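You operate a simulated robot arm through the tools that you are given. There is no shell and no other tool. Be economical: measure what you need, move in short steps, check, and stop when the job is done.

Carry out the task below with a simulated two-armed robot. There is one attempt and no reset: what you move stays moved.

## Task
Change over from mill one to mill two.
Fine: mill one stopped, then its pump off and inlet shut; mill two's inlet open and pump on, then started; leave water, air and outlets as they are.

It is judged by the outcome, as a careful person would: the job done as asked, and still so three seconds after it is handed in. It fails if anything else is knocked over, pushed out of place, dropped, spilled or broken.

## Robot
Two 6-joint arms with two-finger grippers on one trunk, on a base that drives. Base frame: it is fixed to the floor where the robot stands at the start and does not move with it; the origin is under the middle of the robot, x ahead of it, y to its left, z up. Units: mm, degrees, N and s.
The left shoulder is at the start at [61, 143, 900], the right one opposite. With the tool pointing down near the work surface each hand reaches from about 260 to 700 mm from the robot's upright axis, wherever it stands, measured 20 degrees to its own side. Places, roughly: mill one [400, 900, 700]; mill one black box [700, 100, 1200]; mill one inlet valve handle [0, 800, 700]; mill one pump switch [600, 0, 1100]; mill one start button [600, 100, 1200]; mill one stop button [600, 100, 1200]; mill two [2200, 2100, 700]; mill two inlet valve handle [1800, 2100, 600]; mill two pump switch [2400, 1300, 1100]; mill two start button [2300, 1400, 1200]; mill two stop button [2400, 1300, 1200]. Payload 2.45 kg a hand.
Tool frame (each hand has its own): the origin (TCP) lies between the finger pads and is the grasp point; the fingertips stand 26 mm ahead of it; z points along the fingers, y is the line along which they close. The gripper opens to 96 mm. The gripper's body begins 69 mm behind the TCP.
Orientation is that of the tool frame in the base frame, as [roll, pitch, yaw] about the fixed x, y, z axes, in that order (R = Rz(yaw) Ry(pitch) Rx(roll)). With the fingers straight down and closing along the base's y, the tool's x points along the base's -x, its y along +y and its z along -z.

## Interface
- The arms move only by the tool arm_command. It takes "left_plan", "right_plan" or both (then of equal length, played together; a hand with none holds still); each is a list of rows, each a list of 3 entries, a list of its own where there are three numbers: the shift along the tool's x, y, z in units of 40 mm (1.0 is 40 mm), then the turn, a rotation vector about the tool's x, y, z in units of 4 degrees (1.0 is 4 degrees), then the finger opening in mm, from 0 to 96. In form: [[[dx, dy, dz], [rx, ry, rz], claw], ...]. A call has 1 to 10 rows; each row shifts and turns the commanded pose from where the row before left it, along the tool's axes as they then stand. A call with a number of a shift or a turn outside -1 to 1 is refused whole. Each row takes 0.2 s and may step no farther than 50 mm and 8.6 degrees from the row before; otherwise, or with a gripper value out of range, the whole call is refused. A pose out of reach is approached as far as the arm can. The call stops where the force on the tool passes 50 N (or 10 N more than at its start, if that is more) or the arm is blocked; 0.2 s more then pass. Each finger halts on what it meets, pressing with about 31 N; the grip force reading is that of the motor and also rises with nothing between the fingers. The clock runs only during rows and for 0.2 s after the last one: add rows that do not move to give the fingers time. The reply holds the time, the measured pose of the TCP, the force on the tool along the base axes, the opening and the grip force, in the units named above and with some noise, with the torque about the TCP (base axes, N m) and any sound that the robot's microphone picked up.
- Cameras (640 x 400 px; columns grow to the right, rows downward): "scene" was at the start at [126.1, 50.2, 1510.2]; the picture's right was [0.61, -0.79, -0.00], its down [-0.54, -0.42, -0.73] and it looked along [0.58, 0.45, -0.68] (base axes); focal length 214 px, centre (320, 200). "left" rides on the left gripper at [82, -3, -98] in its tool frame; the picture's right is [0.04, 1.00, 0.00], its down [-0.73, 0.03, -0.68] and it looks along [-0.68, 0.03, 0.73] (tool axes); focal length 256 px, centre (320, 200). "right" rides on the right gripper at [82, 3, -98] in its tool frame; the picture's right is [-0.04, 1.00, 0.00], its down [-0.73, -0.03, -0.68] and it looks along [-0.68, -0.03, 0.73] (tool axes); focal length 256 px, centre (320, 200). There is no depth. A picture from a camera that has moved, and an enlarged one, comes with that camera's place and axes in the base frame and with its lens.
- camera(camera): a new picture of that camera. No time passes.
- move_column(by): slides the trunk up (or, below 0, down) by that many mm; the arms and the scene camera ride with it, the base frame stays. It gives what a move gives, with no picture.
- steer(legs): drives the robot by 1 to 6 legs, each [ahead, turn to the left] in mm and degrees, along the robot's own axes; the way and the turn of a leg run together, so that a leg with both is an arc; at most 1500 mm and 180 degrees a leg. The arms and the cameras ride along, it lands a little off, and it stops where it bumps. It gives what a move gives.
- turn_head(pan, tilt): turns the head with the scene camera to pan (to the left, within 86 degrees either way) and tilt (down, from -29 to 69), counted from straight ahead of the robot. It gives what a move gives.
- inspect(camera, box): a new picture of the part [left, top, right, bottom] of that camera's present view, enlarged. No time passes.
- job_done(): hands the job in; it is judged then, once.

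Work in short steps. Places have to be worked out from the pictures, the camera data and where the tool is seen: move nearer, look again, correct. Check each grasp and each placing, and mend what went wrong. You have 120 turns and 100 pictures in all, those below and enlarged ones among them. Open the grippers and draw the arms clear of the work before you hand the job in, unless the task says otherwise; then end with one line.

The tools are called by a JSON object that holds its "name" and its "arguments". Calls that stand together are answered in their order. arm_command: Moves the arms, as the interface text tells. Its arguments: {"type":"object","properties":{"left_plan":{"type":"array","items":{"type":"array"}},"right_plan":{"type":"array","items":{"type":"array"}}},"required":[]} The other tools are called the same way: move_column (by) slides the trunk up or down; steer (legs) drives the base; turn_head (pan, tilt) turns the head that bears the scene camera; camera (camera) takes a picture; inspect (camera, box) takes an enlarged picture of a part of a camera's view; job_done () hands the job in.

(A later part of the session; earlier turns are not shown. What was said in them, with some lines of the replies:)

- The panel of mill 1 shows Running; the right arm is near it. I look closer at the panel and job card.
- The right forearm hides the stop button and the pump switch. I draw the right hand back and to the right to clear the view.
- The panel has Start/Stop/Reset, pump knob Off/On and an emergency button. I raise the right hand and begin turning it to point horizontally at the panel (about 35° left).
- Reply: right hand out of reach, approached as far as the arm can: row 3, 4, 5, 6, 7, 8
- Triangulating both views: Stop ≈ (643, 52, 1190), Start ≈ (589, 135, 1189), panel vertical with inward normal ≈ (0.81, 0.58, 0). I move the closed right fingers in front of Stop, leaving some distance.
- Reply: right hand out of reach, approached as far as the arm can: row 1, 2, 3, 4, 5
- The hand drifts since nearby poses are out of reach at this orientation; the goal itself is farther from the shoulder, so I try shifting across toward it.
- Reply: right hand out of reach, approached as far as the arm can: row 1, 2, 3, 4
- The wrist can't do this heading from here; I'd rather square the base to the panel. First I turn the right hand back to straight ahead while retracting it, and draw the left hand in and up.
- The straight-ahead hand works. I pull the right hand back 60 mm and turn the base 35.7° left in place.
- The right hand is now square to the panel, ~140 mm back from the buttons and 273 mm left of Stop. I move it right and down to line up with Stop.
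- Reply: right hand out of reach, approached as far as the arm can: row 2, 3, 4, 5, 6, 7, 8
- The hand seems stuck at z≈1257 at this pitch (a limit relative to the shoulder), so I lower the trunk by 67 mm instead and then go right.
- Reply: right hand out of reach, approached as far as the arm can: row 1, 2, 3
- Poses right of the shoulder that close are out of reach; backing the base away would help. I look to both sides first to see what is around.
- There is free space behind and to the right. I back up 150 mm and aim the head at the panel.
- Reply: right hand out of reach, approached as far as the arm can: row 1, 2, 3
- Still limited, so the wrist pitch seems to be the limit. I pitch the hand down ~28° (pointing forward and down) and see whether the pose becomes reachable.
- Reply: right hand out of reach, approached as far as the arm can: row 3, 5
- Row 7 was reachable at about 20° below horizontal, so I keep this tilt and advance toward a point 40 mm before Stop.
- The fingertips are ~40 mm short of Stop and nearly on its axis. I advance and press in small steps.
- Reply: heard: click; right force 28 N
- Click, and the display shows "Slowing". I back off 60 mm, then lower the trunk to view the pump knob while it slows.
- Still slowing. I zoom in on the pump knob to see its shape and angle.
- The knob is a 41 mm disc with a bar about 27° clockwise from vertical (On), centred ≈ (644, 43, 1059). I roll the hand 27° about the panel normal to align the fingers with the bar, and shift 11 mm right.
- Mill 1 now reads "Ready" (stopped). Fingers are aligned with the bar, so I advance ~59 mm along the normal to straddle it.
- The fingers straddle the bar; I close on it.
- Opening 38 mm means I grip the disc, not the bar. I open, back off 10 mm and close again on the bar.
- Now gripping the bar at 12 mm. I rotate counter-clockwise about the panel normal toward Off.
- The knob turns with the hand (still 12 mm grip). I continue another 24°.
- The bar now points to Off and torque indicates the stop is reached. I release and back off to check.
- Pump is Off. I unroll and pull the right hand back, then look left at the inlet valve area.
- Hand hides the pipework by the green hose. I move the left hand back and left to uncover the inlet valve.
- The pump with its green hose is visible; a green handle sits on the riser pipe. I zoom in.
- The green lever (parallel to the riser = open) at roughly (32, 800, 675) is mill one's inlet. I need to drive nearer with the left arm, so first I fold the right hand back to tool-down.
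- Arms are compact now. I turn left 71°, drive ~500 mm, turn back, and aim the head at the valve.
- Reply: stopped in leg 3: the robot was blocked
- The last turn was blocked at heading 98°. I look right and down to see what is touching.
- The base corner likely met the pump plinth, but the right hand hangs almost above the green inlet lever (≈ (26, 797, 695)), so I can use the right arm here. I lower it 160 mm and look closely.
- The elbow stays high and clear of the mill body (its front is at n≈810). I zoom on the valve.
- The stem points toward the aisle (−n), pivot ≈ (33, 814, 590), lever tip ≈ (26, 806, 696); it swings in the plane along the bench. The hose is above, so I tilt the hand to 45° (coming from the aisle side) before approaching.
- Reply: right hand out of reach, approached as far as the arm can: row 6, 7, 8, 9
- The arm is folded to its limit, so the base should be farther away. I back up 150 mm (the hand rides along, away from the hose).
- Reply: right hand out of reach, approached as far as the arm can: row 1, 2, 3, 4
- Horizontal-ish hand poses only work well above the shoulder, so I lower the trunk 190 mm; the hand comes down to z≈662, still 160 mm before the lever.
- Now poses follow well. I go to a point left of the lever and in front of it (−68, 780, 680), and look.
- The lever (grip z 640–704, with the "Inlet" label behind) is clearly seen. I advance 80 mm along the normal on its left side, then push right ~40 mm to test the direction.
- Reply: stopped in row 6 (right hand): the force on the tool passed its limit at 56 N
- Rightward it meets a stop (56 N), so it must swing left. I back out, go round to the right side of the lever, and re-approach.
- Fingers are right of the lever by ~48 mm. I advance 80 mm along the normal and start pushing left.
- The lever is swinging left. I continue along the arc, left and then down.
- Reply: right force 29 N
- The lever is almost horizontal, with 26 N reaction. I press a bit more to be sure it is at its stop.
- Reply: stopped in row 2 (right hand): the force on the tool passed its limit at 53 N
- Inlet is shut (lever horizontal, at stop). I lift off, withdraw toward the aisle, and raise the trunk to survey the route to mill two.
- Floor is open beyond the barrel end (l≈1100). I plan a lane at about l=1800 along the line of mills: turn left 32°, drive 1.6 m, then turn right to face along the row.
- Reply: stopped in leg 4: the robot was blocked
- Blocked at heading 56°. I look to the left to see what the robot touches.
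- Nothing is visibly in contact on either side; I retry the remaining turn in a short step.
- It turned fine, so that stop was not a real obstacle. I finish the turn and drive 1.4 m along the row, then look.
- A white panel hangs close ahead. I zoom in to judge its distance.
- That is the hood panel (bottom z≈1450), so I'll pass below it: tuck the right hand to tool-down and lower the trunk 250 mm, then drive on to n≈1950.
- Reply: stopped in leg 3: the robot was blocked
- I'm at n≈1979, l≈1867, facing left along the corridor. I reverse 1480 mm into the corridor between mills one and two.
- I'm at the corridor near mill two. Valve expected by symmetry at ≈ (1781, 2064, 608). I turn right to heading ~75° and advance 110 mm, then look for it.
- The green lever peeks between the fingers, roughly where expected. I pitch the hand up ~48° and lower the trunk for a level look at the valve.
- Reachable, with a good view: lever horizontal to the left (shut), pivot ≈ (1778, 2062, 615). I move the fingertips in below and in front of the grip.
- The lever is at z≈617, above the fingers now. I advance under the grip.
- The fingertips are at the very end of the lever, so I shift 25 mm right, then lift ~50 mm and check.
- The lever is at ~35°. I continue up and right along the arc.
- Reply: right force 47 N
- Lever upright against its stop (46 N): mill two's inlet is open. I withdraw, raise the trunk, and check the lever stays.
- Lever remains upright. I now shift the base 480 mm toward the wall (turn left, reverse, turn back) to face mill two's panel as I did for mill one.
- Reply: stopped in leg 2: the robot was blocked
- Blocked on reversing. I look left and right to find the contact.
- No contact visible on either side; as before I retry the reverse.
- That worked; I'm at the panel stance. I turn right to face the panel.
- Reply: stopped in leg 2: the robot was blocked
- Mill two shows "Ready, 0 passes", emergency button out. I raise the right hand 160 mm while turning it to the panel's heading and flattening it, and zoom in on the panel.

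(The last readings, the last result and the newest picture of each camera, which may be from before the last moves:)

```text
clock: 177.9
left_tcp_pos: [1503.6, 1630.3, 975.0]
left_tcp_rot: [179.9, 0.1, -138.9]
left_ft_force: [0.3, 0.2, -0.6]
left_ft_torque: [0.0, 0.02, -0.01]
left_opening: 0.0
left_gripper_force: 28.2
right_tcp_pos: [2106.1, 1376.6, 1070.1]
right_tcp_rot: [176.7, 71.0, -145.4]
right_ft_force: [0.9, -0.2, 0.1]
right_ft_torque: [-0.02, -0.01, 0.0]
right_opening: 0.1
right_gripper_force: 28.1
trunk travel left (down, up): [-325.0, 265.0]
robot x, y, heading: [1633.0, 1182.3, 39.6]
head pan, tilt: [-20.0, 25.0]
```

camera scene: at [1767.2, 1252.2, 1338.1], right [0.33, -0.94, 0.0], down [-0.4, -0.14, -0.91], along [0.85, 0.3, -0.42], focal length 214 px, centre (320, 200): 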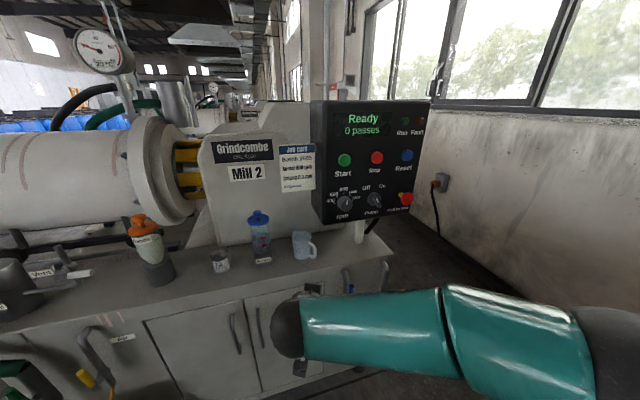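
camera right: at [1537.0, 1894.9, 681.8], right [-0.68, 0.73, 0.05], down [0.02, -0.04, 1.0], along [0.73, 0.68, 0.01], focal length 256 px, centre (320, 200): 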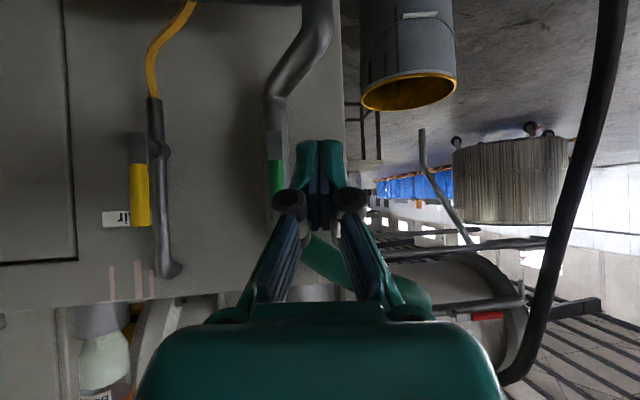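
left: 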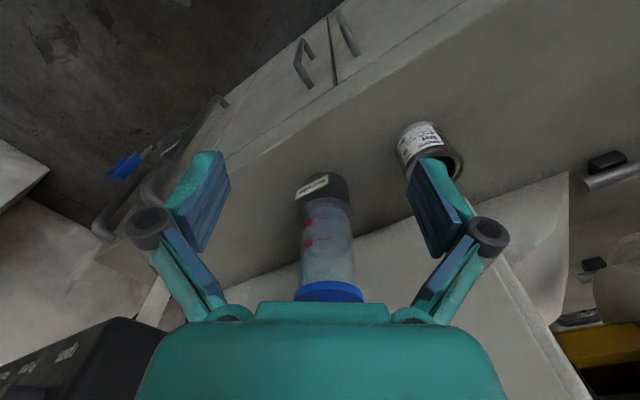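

Pump knob is at Off, like mill one's. I move the hand right and forward to ~80 mm in front of the pump knob.

{"name": "arm_command", "arguments": {"right_plan": [[[-0.12, -0.82, 0.36], [0, 0, 0], 0], [[-0.12, -0.82, 0.36], [0, 0, 0], 0], [[-0.12, -0.82, 0.36], [0, 0, 0], 10], [[-0.12, -0.82, 0.36], [0, 0, 0], 20], [[-0.12, -0.82, 0.36], [0, 0, 0], 30], [[-0.12, -0.82, 0.36], [0, 0, 0], 40], [[-0.12, -0.82, 0.36], [0, 0, 0], 40]]}}

{"name": "camera", "arguments": {"camera": "right"}}

```text
clock: 179.5
left_tcp_pos: [1505.0, 1629.5, 976.2]
left_tcp_rot: [179.9, 0.1, -138.8]
left_ft_force: [0.3, 0.0, 0.0]
left_ft_torque: [0.03, 0.01, 0.01]
left_opening: 0.2
left_gripper_force: 28.1
right_tcp_pos: [2331.2, 1262.5, 1062.8]
right_tcp_rot: [177.6, 71.1, -144.5]
right_ft_force: [-0.1, -0.1, 0.0]
right_ft_torque: [-0.01, -0.01, -0.03]
right_opening: 40.2
right_gripper_force: 0.1
trunk travel left (down, up): [-325.0, 265.0]
robot x, y, heading: [1634.7, 1183.1, 39.3]
head pan, tilt: [-20.0, 25.0]
```

```text
20 pictures are left
camera right: at [2234.3, 1192.8, 1016.3], right [-0.6, 0.8, 0.05], down [-0.29, -0.28, 0.91], along [0.75, 0.53, 0.4], focal length 256 px, centre (320, 200)
```

right: 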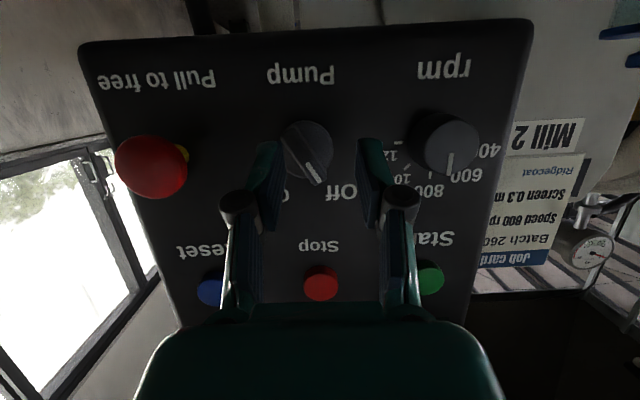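

Knob centre ≈ (2396, 1298, 1057), bar pointing to Off. I roll the hand 35° counter-clockwise to align with the bar.

{"name": "arm_command", "arguments": {"right_plan": [[[-0.07, -0.1, 0], [0.316, 0, -0.917], 40], [[0, 0, 0], [0.316, 0, -0.917], 40], [[0, 0, 0], [0.316, 0, -0.917], 40], [[0, 0, 0], [0.316, 0, -0.917], 40], [[0, 0, 0], [0.316, 0, -0.917], 40], [[0, 0, 0], [0.316, 0, -0.917], 40], [[0, 0, 0], [0.316, 0, -0.917], 40], [[0, 0, 0], [0.316, 0, -0.917], 40], [[0, 0, 0], [0.316, 0, -0.917], 40]]}}

{"name": "camera", "arguments": {"camera": "right"}}

```text
clock: 181.5
left_tcp_pos: [1503.6, 1630.4, 976.7]
left_tcp_rot: [179.9, 0.2, -138.9]
left_ft_force: [0.6, -0.1, -0.7]
left_ft_torque: [0.0, 0.02, 0.01]
left_opening: 0.1
left_gripper_force: 28.1
right_tcp_pos: [2332.5, 1258.4, 1066.4]
right_tcp_rot: [-115.8, 51.8, -84.0]
right_ft_force: [-0.3, -0.1, -0.4]
right_ft_torque: [-0.03, 0.01, 0.01]
right_opening: 39.9
right_gripper_force: 0.1
trunk travel left (down, up): [-325.0, 265.0]
robot x, y, heading: [1635.8, 1181.7, 39.5]
head pan, tilt: [-20.0, 25.0]
```

```text
19 pictures are left
camera right: at [2251.4, 1167.7, 1025.5], right [-0.51, 0.68, -0.53], down [-0.62, 0.14, 0.78], along [0.6, 0.72, 0.35], focal length 256 px, centre (320, 200)
```

right: 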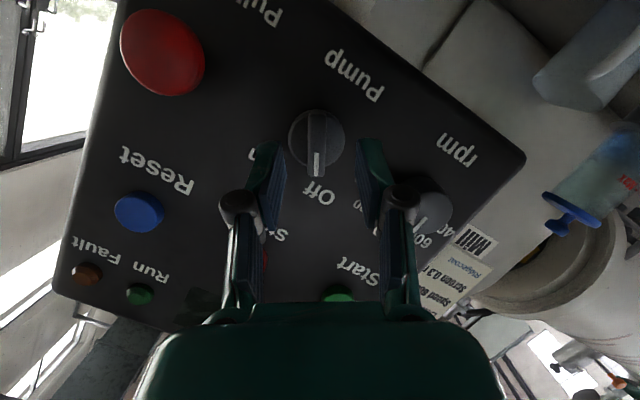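

Aligned and centred. I narrow to 32 mm, advance 43 mm along the normal and close on the bar.

{"name": "arm_command", "arguments": {"right_plan": [[[-0.16, 0, 0.46], [0, 0, 0], 32], [[-0.16, 0, 0.46], [0, 0, 0], 32], [[-0.035, 0, 0.105], [0, 0, 0], 32], [[0, 0, 0], [0, 0, 0], 10], [[0, 0, 0], [0, 0, 0], 5], [[0, 0, 0], [0, 0, 0], 5]]}}

{"name": "camera", "arguments": {"camera": "right"}}

```text
clock: 182.9
left_tcp_pos: [1502.3, 1628.2, 976.6]
left_tcp_rot: [180.0, 0.3, -138.9]
left_ft_force: [0.5, 0.7, -1.0]
left_ft_torque: [0.0, -0.02, 0.0]
left_opening: 0.0
left_gripper_force: 29.0
right_tcp_pos: [2362.6, 1281.8, 1071.7]
right_tcp_rot: [-115.4, 52.0, -83.8]
right_ft_force: [-21.1, -13.3, 3.0]
right_ft_torque: [0.74, 0.15, -0.23]
right_opening: 13.3
right_gripper_force: 39.8
trunk travel left (down, up): [-325.0, 265.0]
robot x, y, heading: [1634.3, 1186.5, 39.2]
head pan, tilt: [-20.0, 25.0]
```

```text
18 pictures are left
camera right: at [2282.1, 1191.2, 1029.7], right [-0.51, 0.68, -0.52], down [-0.62, 0.13, 0.77], along [0.6, 0.72, 0.35], focal length 256 px, centre (320, 200)
```

right: 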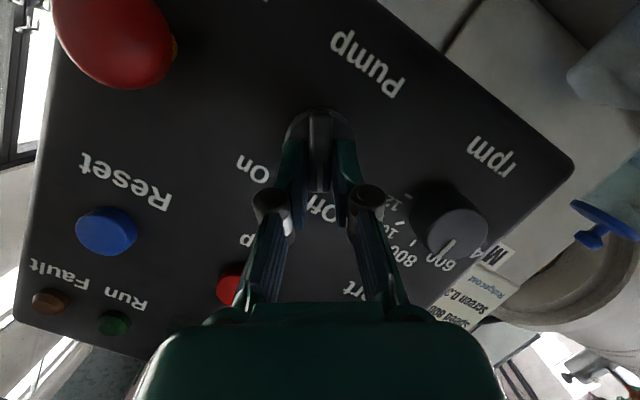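

Gripped at 13 mm. I ease back 2 mm and rotate clockwise toward On.

{"name": "arm_command", "arguments": {"right_plan": [[[0.02, 0, -0.06], [-0.32, 0, 0.945], 5], [[0, -0.016, 0], [-0.32, 0, 0.945], 5], [[0, -0.016, 0], [-0.32, 0, 0.945], 5], [[0, -0.016, 0], [-0.32, 0, 0.945], 5], [[0, -0.016, 0], [-0.32, 0, 0.945], 5], [[0, -0.016, 0], [-0.32, 0, 0.945], 5], [[0, -0.016, 0], [-0.32, 0, 0.945], 5], [[0, -0.016, 0], [-0.32, 0, 0.945], 5], [[0, -0.016, 0], [-0.32, 0, 0.945], 5], [[0, -0.016, 0], [-0.32, 0, 0.945], 5]]}}

{"name": "arm_command", "arguments": {"right_plan": [[[0, -0.016, 0], [-0.32, 0, 0.945], 5], [[0, -0.016, 0], [-0.32, 0, 0.945], 5], [[0, -0.016, 0], [-0.32, 0, 0.945], 5], [[0, -0.016, 0], [-0.32, 0, 0.945], 5], [[0, -0.016, 0], [-0.32, 0, 0.945], 5], [[0, -0.016, 0], [-0.32, 0, 0.945], 5]]}}

{"name": "camera", "arguments": {"camera": "right"}}

```text
clock: 185.1
left_tcp_pos: [1502.1, 1628.1, 977.1]
left_tcp_rot: [180.0, 0.2, -138.9]
left_ft_force: [0.2, -0.3, 0.1]
left_ft_torque: [0.0, -0.02, 0.01]
left_opening: 0.0
left_gripper_force: 28.9
right_tcp_pos: [2367.6, 1276.1, 1072.9]
right_tcp_rot: [161.4, 70.7, -160.4]
right_ft_force: [-0.5, -10.9, 16.3]
right_ft_torque: [0.8, -1.3, -0.79]
right_opening: 12.0
right_gripper_force: 38.8
trunk travel left (down, up): [-325.0, 265.0]
robot x, y, heading: [1631.9, 1186.7, 39.6]
head pan, tilt: [-20.0, 25.0]
```

```text
clock: 186.5
left_tcp_pos: [1502.0, 1627.7, 977.3]
left_tcp_rot: [179.8, 0.1, -138.9]
left_ft_force: [0.0, -0.3, -0.4]
left_ft_torque: [0.02, 0.01, -0.01]
left_opening: 0.0
left_gripper_force: 28.4
right_tcp_pos: [2369.8, 1270.3, 1071.5]
right_tcp_rot: [118.6, 55.3, 160.8]
right_ft_force: [1.9, -18.3, 16.1]
right_ft_torque: [0.59, -0.87, -1.16]
right_opening: 11.9
right_gripper_force: 38.4
trunk travel left (down, up): [-325.0, 265.0]
robot x, y, heading: [1634.7, 1184.0, 39.6]
head pan, tilt: [-20.0, 25.0]
```

```text
17 pictures are left
camera right: at [2260.2, 1219.9, 1031.0], right [-0.5, 0.68, 0.53], down [-0.04, -0.63, 0.77], along [0.86, 0.37, 0.34], focal length 256 px, centre (320, 200)
```

right: 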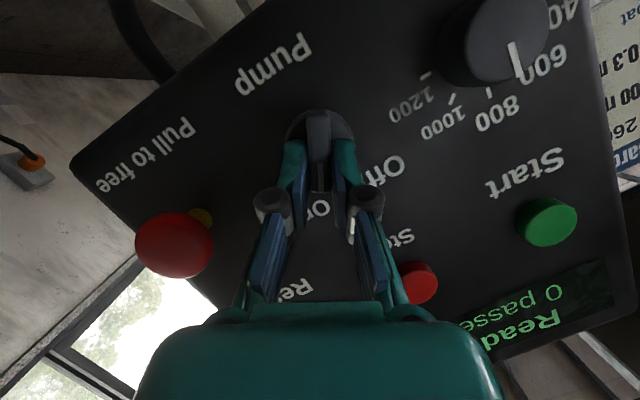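

The bar points at On. I add 6° to be sure it seats at its end, then release and back off.

{"name": "arm_command", "arguments": {"right_plan": [[[0, -0.016, 0], [-0.32, 0, 0.945], 5], [[0, -0.008, 0], [-0.16, 0, 0.47], 5], [[0, 0, 0], [0, 0, 0], 5], [[0, 0, 0], [0.16, 0, -0.47], 30], [[0, 0, 0], [0, 0, 0], 45], [[0.26, 0, -0.8], [0, 0, 0], 45], [[0.26, 0, -0.8], [0, 0, 0], 45]]}}

{"name": "inspect", "arguments": {"camera": "right", "box": [200, 60, 440, 210]}}

```text
clock: 188.1
left_tcp_pos: [1503.6, 1629.9, 977.6]
left_tcp_rot: [179.9, 0.1, -138.9]
left_ft_force: [-0.9, -0.1, 0.1]
left_ft_torque: [0.02, 0.0, -0.02]
left_opening: 0.0
left_gripper_force: 28.5
right_tcp_pos: [2314.4, 1233.2, 1066.7]
right_tcp_rot: [115.8, 51.5, 159.0]
right_ft_force: [0.1, -0.3, 0.4]
right_ft_torque: [0.01, -0.02, 0.01]
right_opening: 44.9
right_gripper_force: 0.1
trunk travel left (down, up): [-325.0, 265.0]
robot x, y, heading: [1632.6, 1186.1, 39.6]
head pan, tilt: [-20.0, 25.0]
```

```text
2.67 times, centred on (320, 135) of right
camera zoom: at [2202.0, 1183.3, 1029.9], right [-0.48, 0.65, 0.59], down [0.01, -0.67, 0.74], along [0.88, 0.36, 0.32], focal length 683 px, centre (320, 373)
```

zoom: 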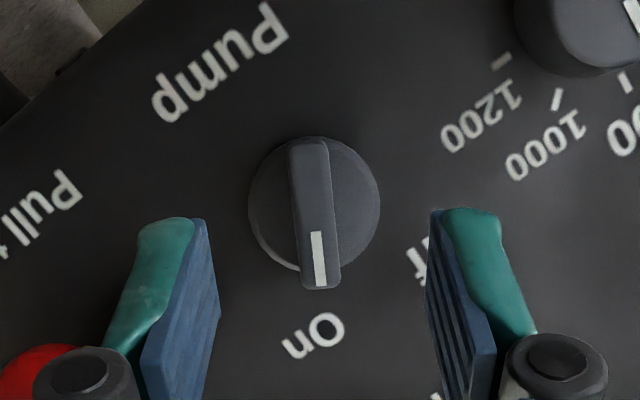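

Pump is On. I unroll and close the hand, raise the trunk 130 mm and shift 110 mm left in front of Start.

{"name": "arm_command", "arguments": {"right_plan": [[[0, 0, 0], [0.32, 0, -0.93], 30], [[0, 0, 0], [0.32, 0, -0.93], 10], [[0, 0, 0], [0.32, 0, -0.93], 0], [[0, 0, 0], [0.32, 0, -0.93], 0], [[0, 0, 0], [0.32, 0, -0.93], 0], [[0, 0, 0], [0.32, 0, -0.93], 0], [[0, 0, 0], [0.32, 0, -0.93], 0], [[0, 0, 0], [0.32, 0, -0.93], 0], [[0, 0, 0], [0.32, 0, -0.93], 0]]}}

{"name": "move_column", "arguments": {"by": 130}}

{"name": "arm_command", "arguments": {"right_plan": [[[0, 0.92, 0], [0, 0, 0], 0], [[0, 0.92, 0], [0, 0, 0], 0], [[0, 0.92, 0], [0, 0, 0], 0]]}}

{"name": "camera", "arguments": {"camera": "right"}}

```text
clock: 190.1
left_tcp_pos: [1504.1, 1629.7, 976.9]
left_tcp_rot: [179.9, 0.2, -138.9]
left_ft_force: [-0.3, -0.1, -0.3]
left_ft_torque: [0.03, 0.0, -0.02]
left_opening: 0.0
left_gripper_force: 27.8
right_tcp_pos: [2317.2, 1233.7, 1065.5]
right_tcp_rot: [-175.6, 70.9, -138.5]
right_ft_force: [-0.3, -0.6, 0.6]
right_ft_torque: [-0.04, 0.02, 0.0]
right_opening: 0.0
right_gripper_force: 28.9
trunk travel left (down, up): [-325.0, 265.0]
robot x, y, heading: [1633.7, 1181.1, 39.7]
head pan, tilt: [-20.0, 25.0]
```

```text
clock: 191.7
left_tcp_pos: [1504.5, 1629.6, 1106.4]
left_tcp_rot: [180.0, 0.1, -138.9]
left_ft_force: [0.1, -0.4, 0.7]
left_ft_torque: [0.02, 0.0, -0.01]
left_opening: 0.0
left_gripper_force: 28.1
right_tcp_pos: [2317.7, 1233.6, 1196.9]
right_tcp_rot: [-175.7, 71.1, -138.6]
right_ft_force: [0.0, -0.7, 0.3]
right_ft_torque: [-0.03, 0.02, -0.02]
right_opening: 0.1
right_gripper_force: 28.1
trunk travel left (down, up): [-455.0, 135.0]
robot x, y, heading: [1632.9, 1184.5, 39.4]
head pan, tilt: [-20.0, 25.0]
```

```text
clock: 192.5
left_tcp_pos: [1504.6, 1629.8, 1104.5]
left_tcp_rot: [179.8, 0.0, -138.9]
left_ft_force: [0.1, 0.5, -0.3]
left_ft_torque: [-0.03, 0.0, -0.02]
left_opening: 0.1
left_gripper_force: 29.0
right_tcp_pos: [2253.0, 1322.4, 1194.3]
right_tcp_rot: [-177.2, 70.7, -140.1]
right_ft_force: [0.5, 0.0, 1.9]
right_ft_torque: [-0.06, 0.04, 0.03]
right_opening: 0.0
right_gripper_force: 29.0
trunk travel left (down, up): [-455.0, 135.0]
robot x, y, heading: [1632.6, 1185.7, 39.7]
head pan, tilt: [-20.0, 25.0]
```

```text
15 pictures are left
camera right: at [2155.7, 1252.5, 1148.2], right [-0.6, 0.8, 0.02], down [-0.31, -0.25, 0.92], along [0.74, 0.54, 0.4], focal length 256 px, centre (320, 200)
```

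right: 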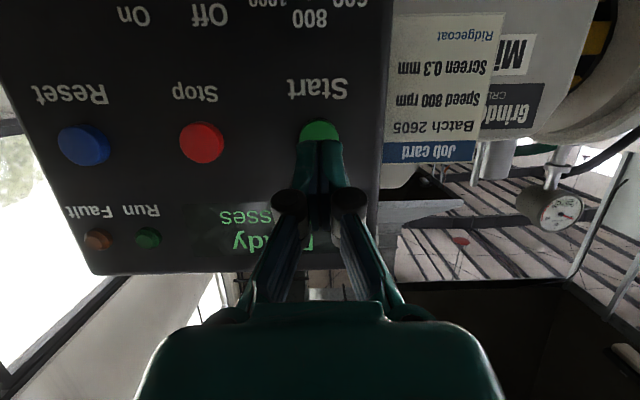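

Start is straight ahead, ~78 mm from the fingertips. I advance and press in small steps.

{"name": "arm_command", "arguments": {"right_plan": [[[-0.265, 0.03, 0.755], [0, 0, 0], 0], [[-0.265, 0.03, 0.755], [0, 0, 0], 0], [[-0.035, 0, 0.095], [0, 0, 0], 0], [[-0.035, 0, 0.095], [0, 0, 0], 0], [[-0.035, 0, 0.095], [0, 0, 0], 0], [[-0.035, 0, 0.095], [0, 0, 0], 0], [[-0.035, 0, 0.095], [0, 0, 0], 0]]}}

{"name": "camera", "arguments": {"camera": "right"}}

```text
clock: 194.1
left_tcp_pos: [1500.1, 1626.7, 1107.3]
left_tcp_rot: [180.0, 0.2, -138.9]
left_ft_force: [0.0, 0.4, 0.5]
left_ft_torque: [0.01, 0.03, -0.02]
left_opening: 0.0
left_gripper_force: 28.8
right_tcp_pos: [2313.4, 1371.8, 1196.5]
right_tcp_rot: [-175.9, 70.9, -138.8]
right_ft_force: [-25.0, -18.2, -12.0]
right_ft_torque: [-0.15, 0.16, -0.06]
right_opening: 5.8
right_gripper_force: 28.5
trunk travel left (down, up): [-455.0, 135.0]
robot x, y, heading: [1634.4, 1184.3, 39.8]
head pan, tilt: [-20.0, 25.0]
heard: click
```

```text
14 pictures are left
camera right: at [2217.7, 1301.0, 1149.9], right [-0.59, 0.8, 0.01], down [-0.32, -0.25, 0.92], along [0.74, 0.54, 0.4], focal length 256 px, centre (320, 200)
```

right: 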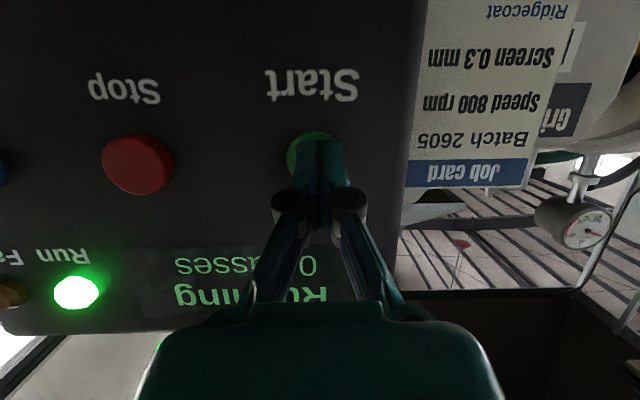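

Running, with the Run lamp lit. I withdraw the hand well clear, opening it at the end, and look at the panel.

{"name": "arm_command", "arguments": {"right_plan": [[[0.27, 0, -0.78], [0, 0, 0], 0], [[0.27, 0, -0.78], [0, 0, 0], 0], [[0.27, 0, -0.78], [0, 0, 0], 0], [[0.27, 0, -0.78], [0, 0, 0], 0], [[0.27, 0, -0.6], [0, 0.5, 0], 30], [[0.27, 0, -0.6], [0, 1, 0], 60], [[0, 0, 0], [0, 0, 0], 90]], "left_plan": [[[0, 0, 0], [0, 0, 0], 0], [[0, 0, 0], [0, 0, 0], 30], [[0, 0, 0], [0, 0, 0], 60], [[0, 0, 0], [0, 0, 0], 90], [[0, 0, 0], [0, 0, 0], 90], [[0, 0, 0], [0, 0, 0], 90], [[0, 0, 0], [0, 0, 0], 90]]}}

{"name": "camera", "arguments": {"camera": "scene"}}

{"name": "inspect", "arguments": {"camera": "scene", "box": [270, 60, 470, 235]}}

```text
clock: 195.7
left_tcp_pos: [1505.0, 1630.0, 1104.8]
left_tcp_rot: [179.9, 0.1, -138.9]
left_ft_force: [-0.1, 0.6, -0.4]
left_ft_torque: [0.01, 0.0, -0.01]
left_opening: 90.2
left_gripper_force: 0.1
right_tcp_pos: [2168.3, 1264.0, 1193.8]
right_tcp_rot: [-176.6, 64.9, -139.6]
right_ft_force: [0.5, 0.4, -0.1]
right_ft_torque: [0.0, -0.01, -0.04]
right_opening: 90.0
right_gripper_force: 0.1
trunk travel left (down, up): [-455.0, 135.0]
robot x, y, heading: [1629.8, 1186.5, 39.8]
head pan, tilt: [-20.0, 25.0]
```

```text
13 pictures are left
camera scene: at [1767.5, 1252.5, 1468.0], right [0.34, -0.94, 0.0], down [-0.4, -0.14, -0.91], along [0.85, 0.3, -0.42], focal length 214 px, centre (320, 200)
```

scene: 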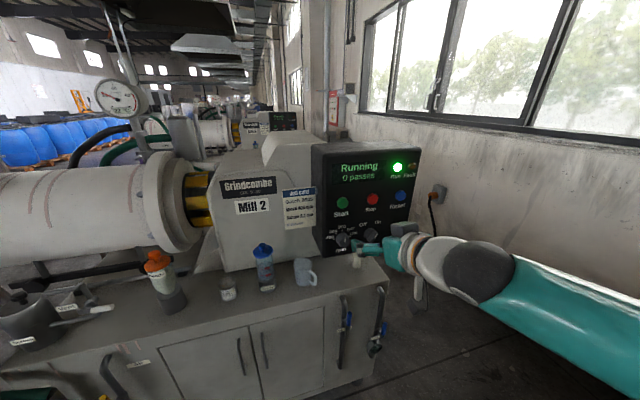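

```text
2.29 times, centred on (370, 148) of scene
camera zoom: at [1767.5, 1252.5, 1468.0], right [0.34, -0.94, 0.0], down [-0.4, -0.14, -0.91], along [0.85, 0.3, -0.42], focal length 490 px, centre (206, 320)
```

zoom: 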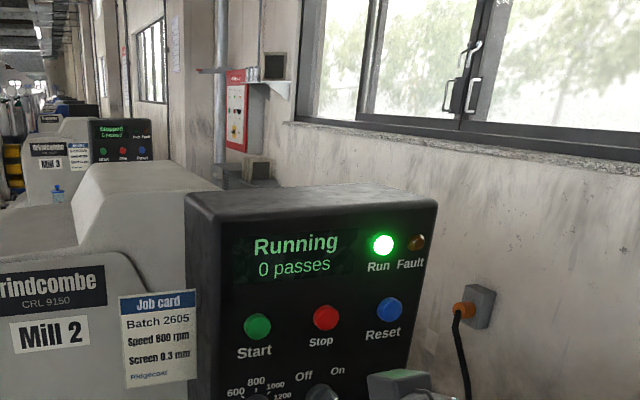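

Mill two runs without a fault and the arms are clear. I let a second pass and check once more that it stays running.

{"name": "arm_command", "arguments": {"right_plan": [[[0.2, 0, -0.5], [0, 0, 0], 90], [[0.2, 0, -0.5], [0, 0, 0], 90], [[0, 0, 0], [0, 0, 0], 90], [[0, 0, 0], [0, 0, 0], 90], [[0, 0, 0], [0, 0, 0], 90], [[0, 0, 0], [0, 0, 0], 90], [[0, 0, 0], [0, 0, 0], 90], [[0, 0, 0], [0, 0, 0], 90], [[0, 0, 0], [0, 0, 0], 90], [[0, 0, 0], [0, 0, 0], 90]]}}

{"name": "inspect", "arguments": {"camera": "scene", "box": [270, 120, 470, 265]}}

```text
clock: 197.9
left_tcp_pos: [1503.9, 1629.3, 1106.2]
left_tcp_rot: [179.9, 0.1, -138.9]
left_ft_force: [0.1, -0.5, -0.6]
left_ft_torque: [0.0, 0.0, -0.02]
left_opening: 90.3
left_gripper_force: 0.2
right_tcp_pos: [2135.1, 1236.0, 1194.8]
right_tcp_rot: [-176.7, 65.0, -139.6]
right_ft_force: [-0.4, 0.4, -0.4]
right_ft_torque: [0.0, 0.02, 0.0]
right_opening: 90.0
right_gripper_force: 0.1
trunk travel left (down, up): [-455.0, 135.0]
robot x, y, heading: [1634.9, 1184.0, 40.0]
head pan, tilt: [-20.0, 25.0]
```

```text
2.76 times, centred on (370, 192) of scene
camera zoom: at [1767.1, 1252.0, 1468.1], right [0.33, -0.94, 0.0], down [-0.4, -0.14, -0.91], along [0.85, 0.3, -0.42], focal length 592 px, centre (182, 221)
```

zoom: 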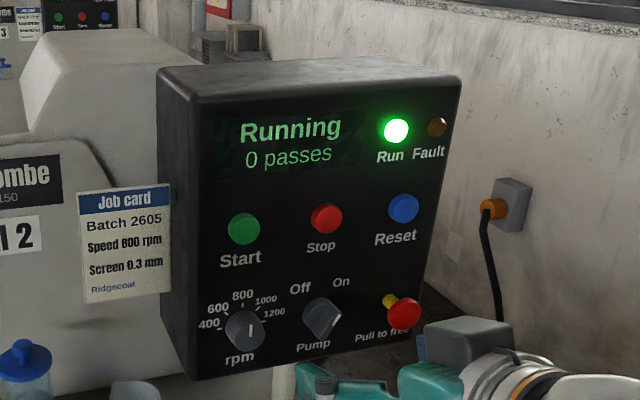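

All is in the requested state, so I hand the job in.

{"name": "job_done", "arguments": {}}

```text
The job is handed in.
```

Changeover done: mill one was stopped, then its pump turned off and inlet shut; mill two's inlet was opened, its pump turned on and the mill started, and it was running with no fault at hand-in.
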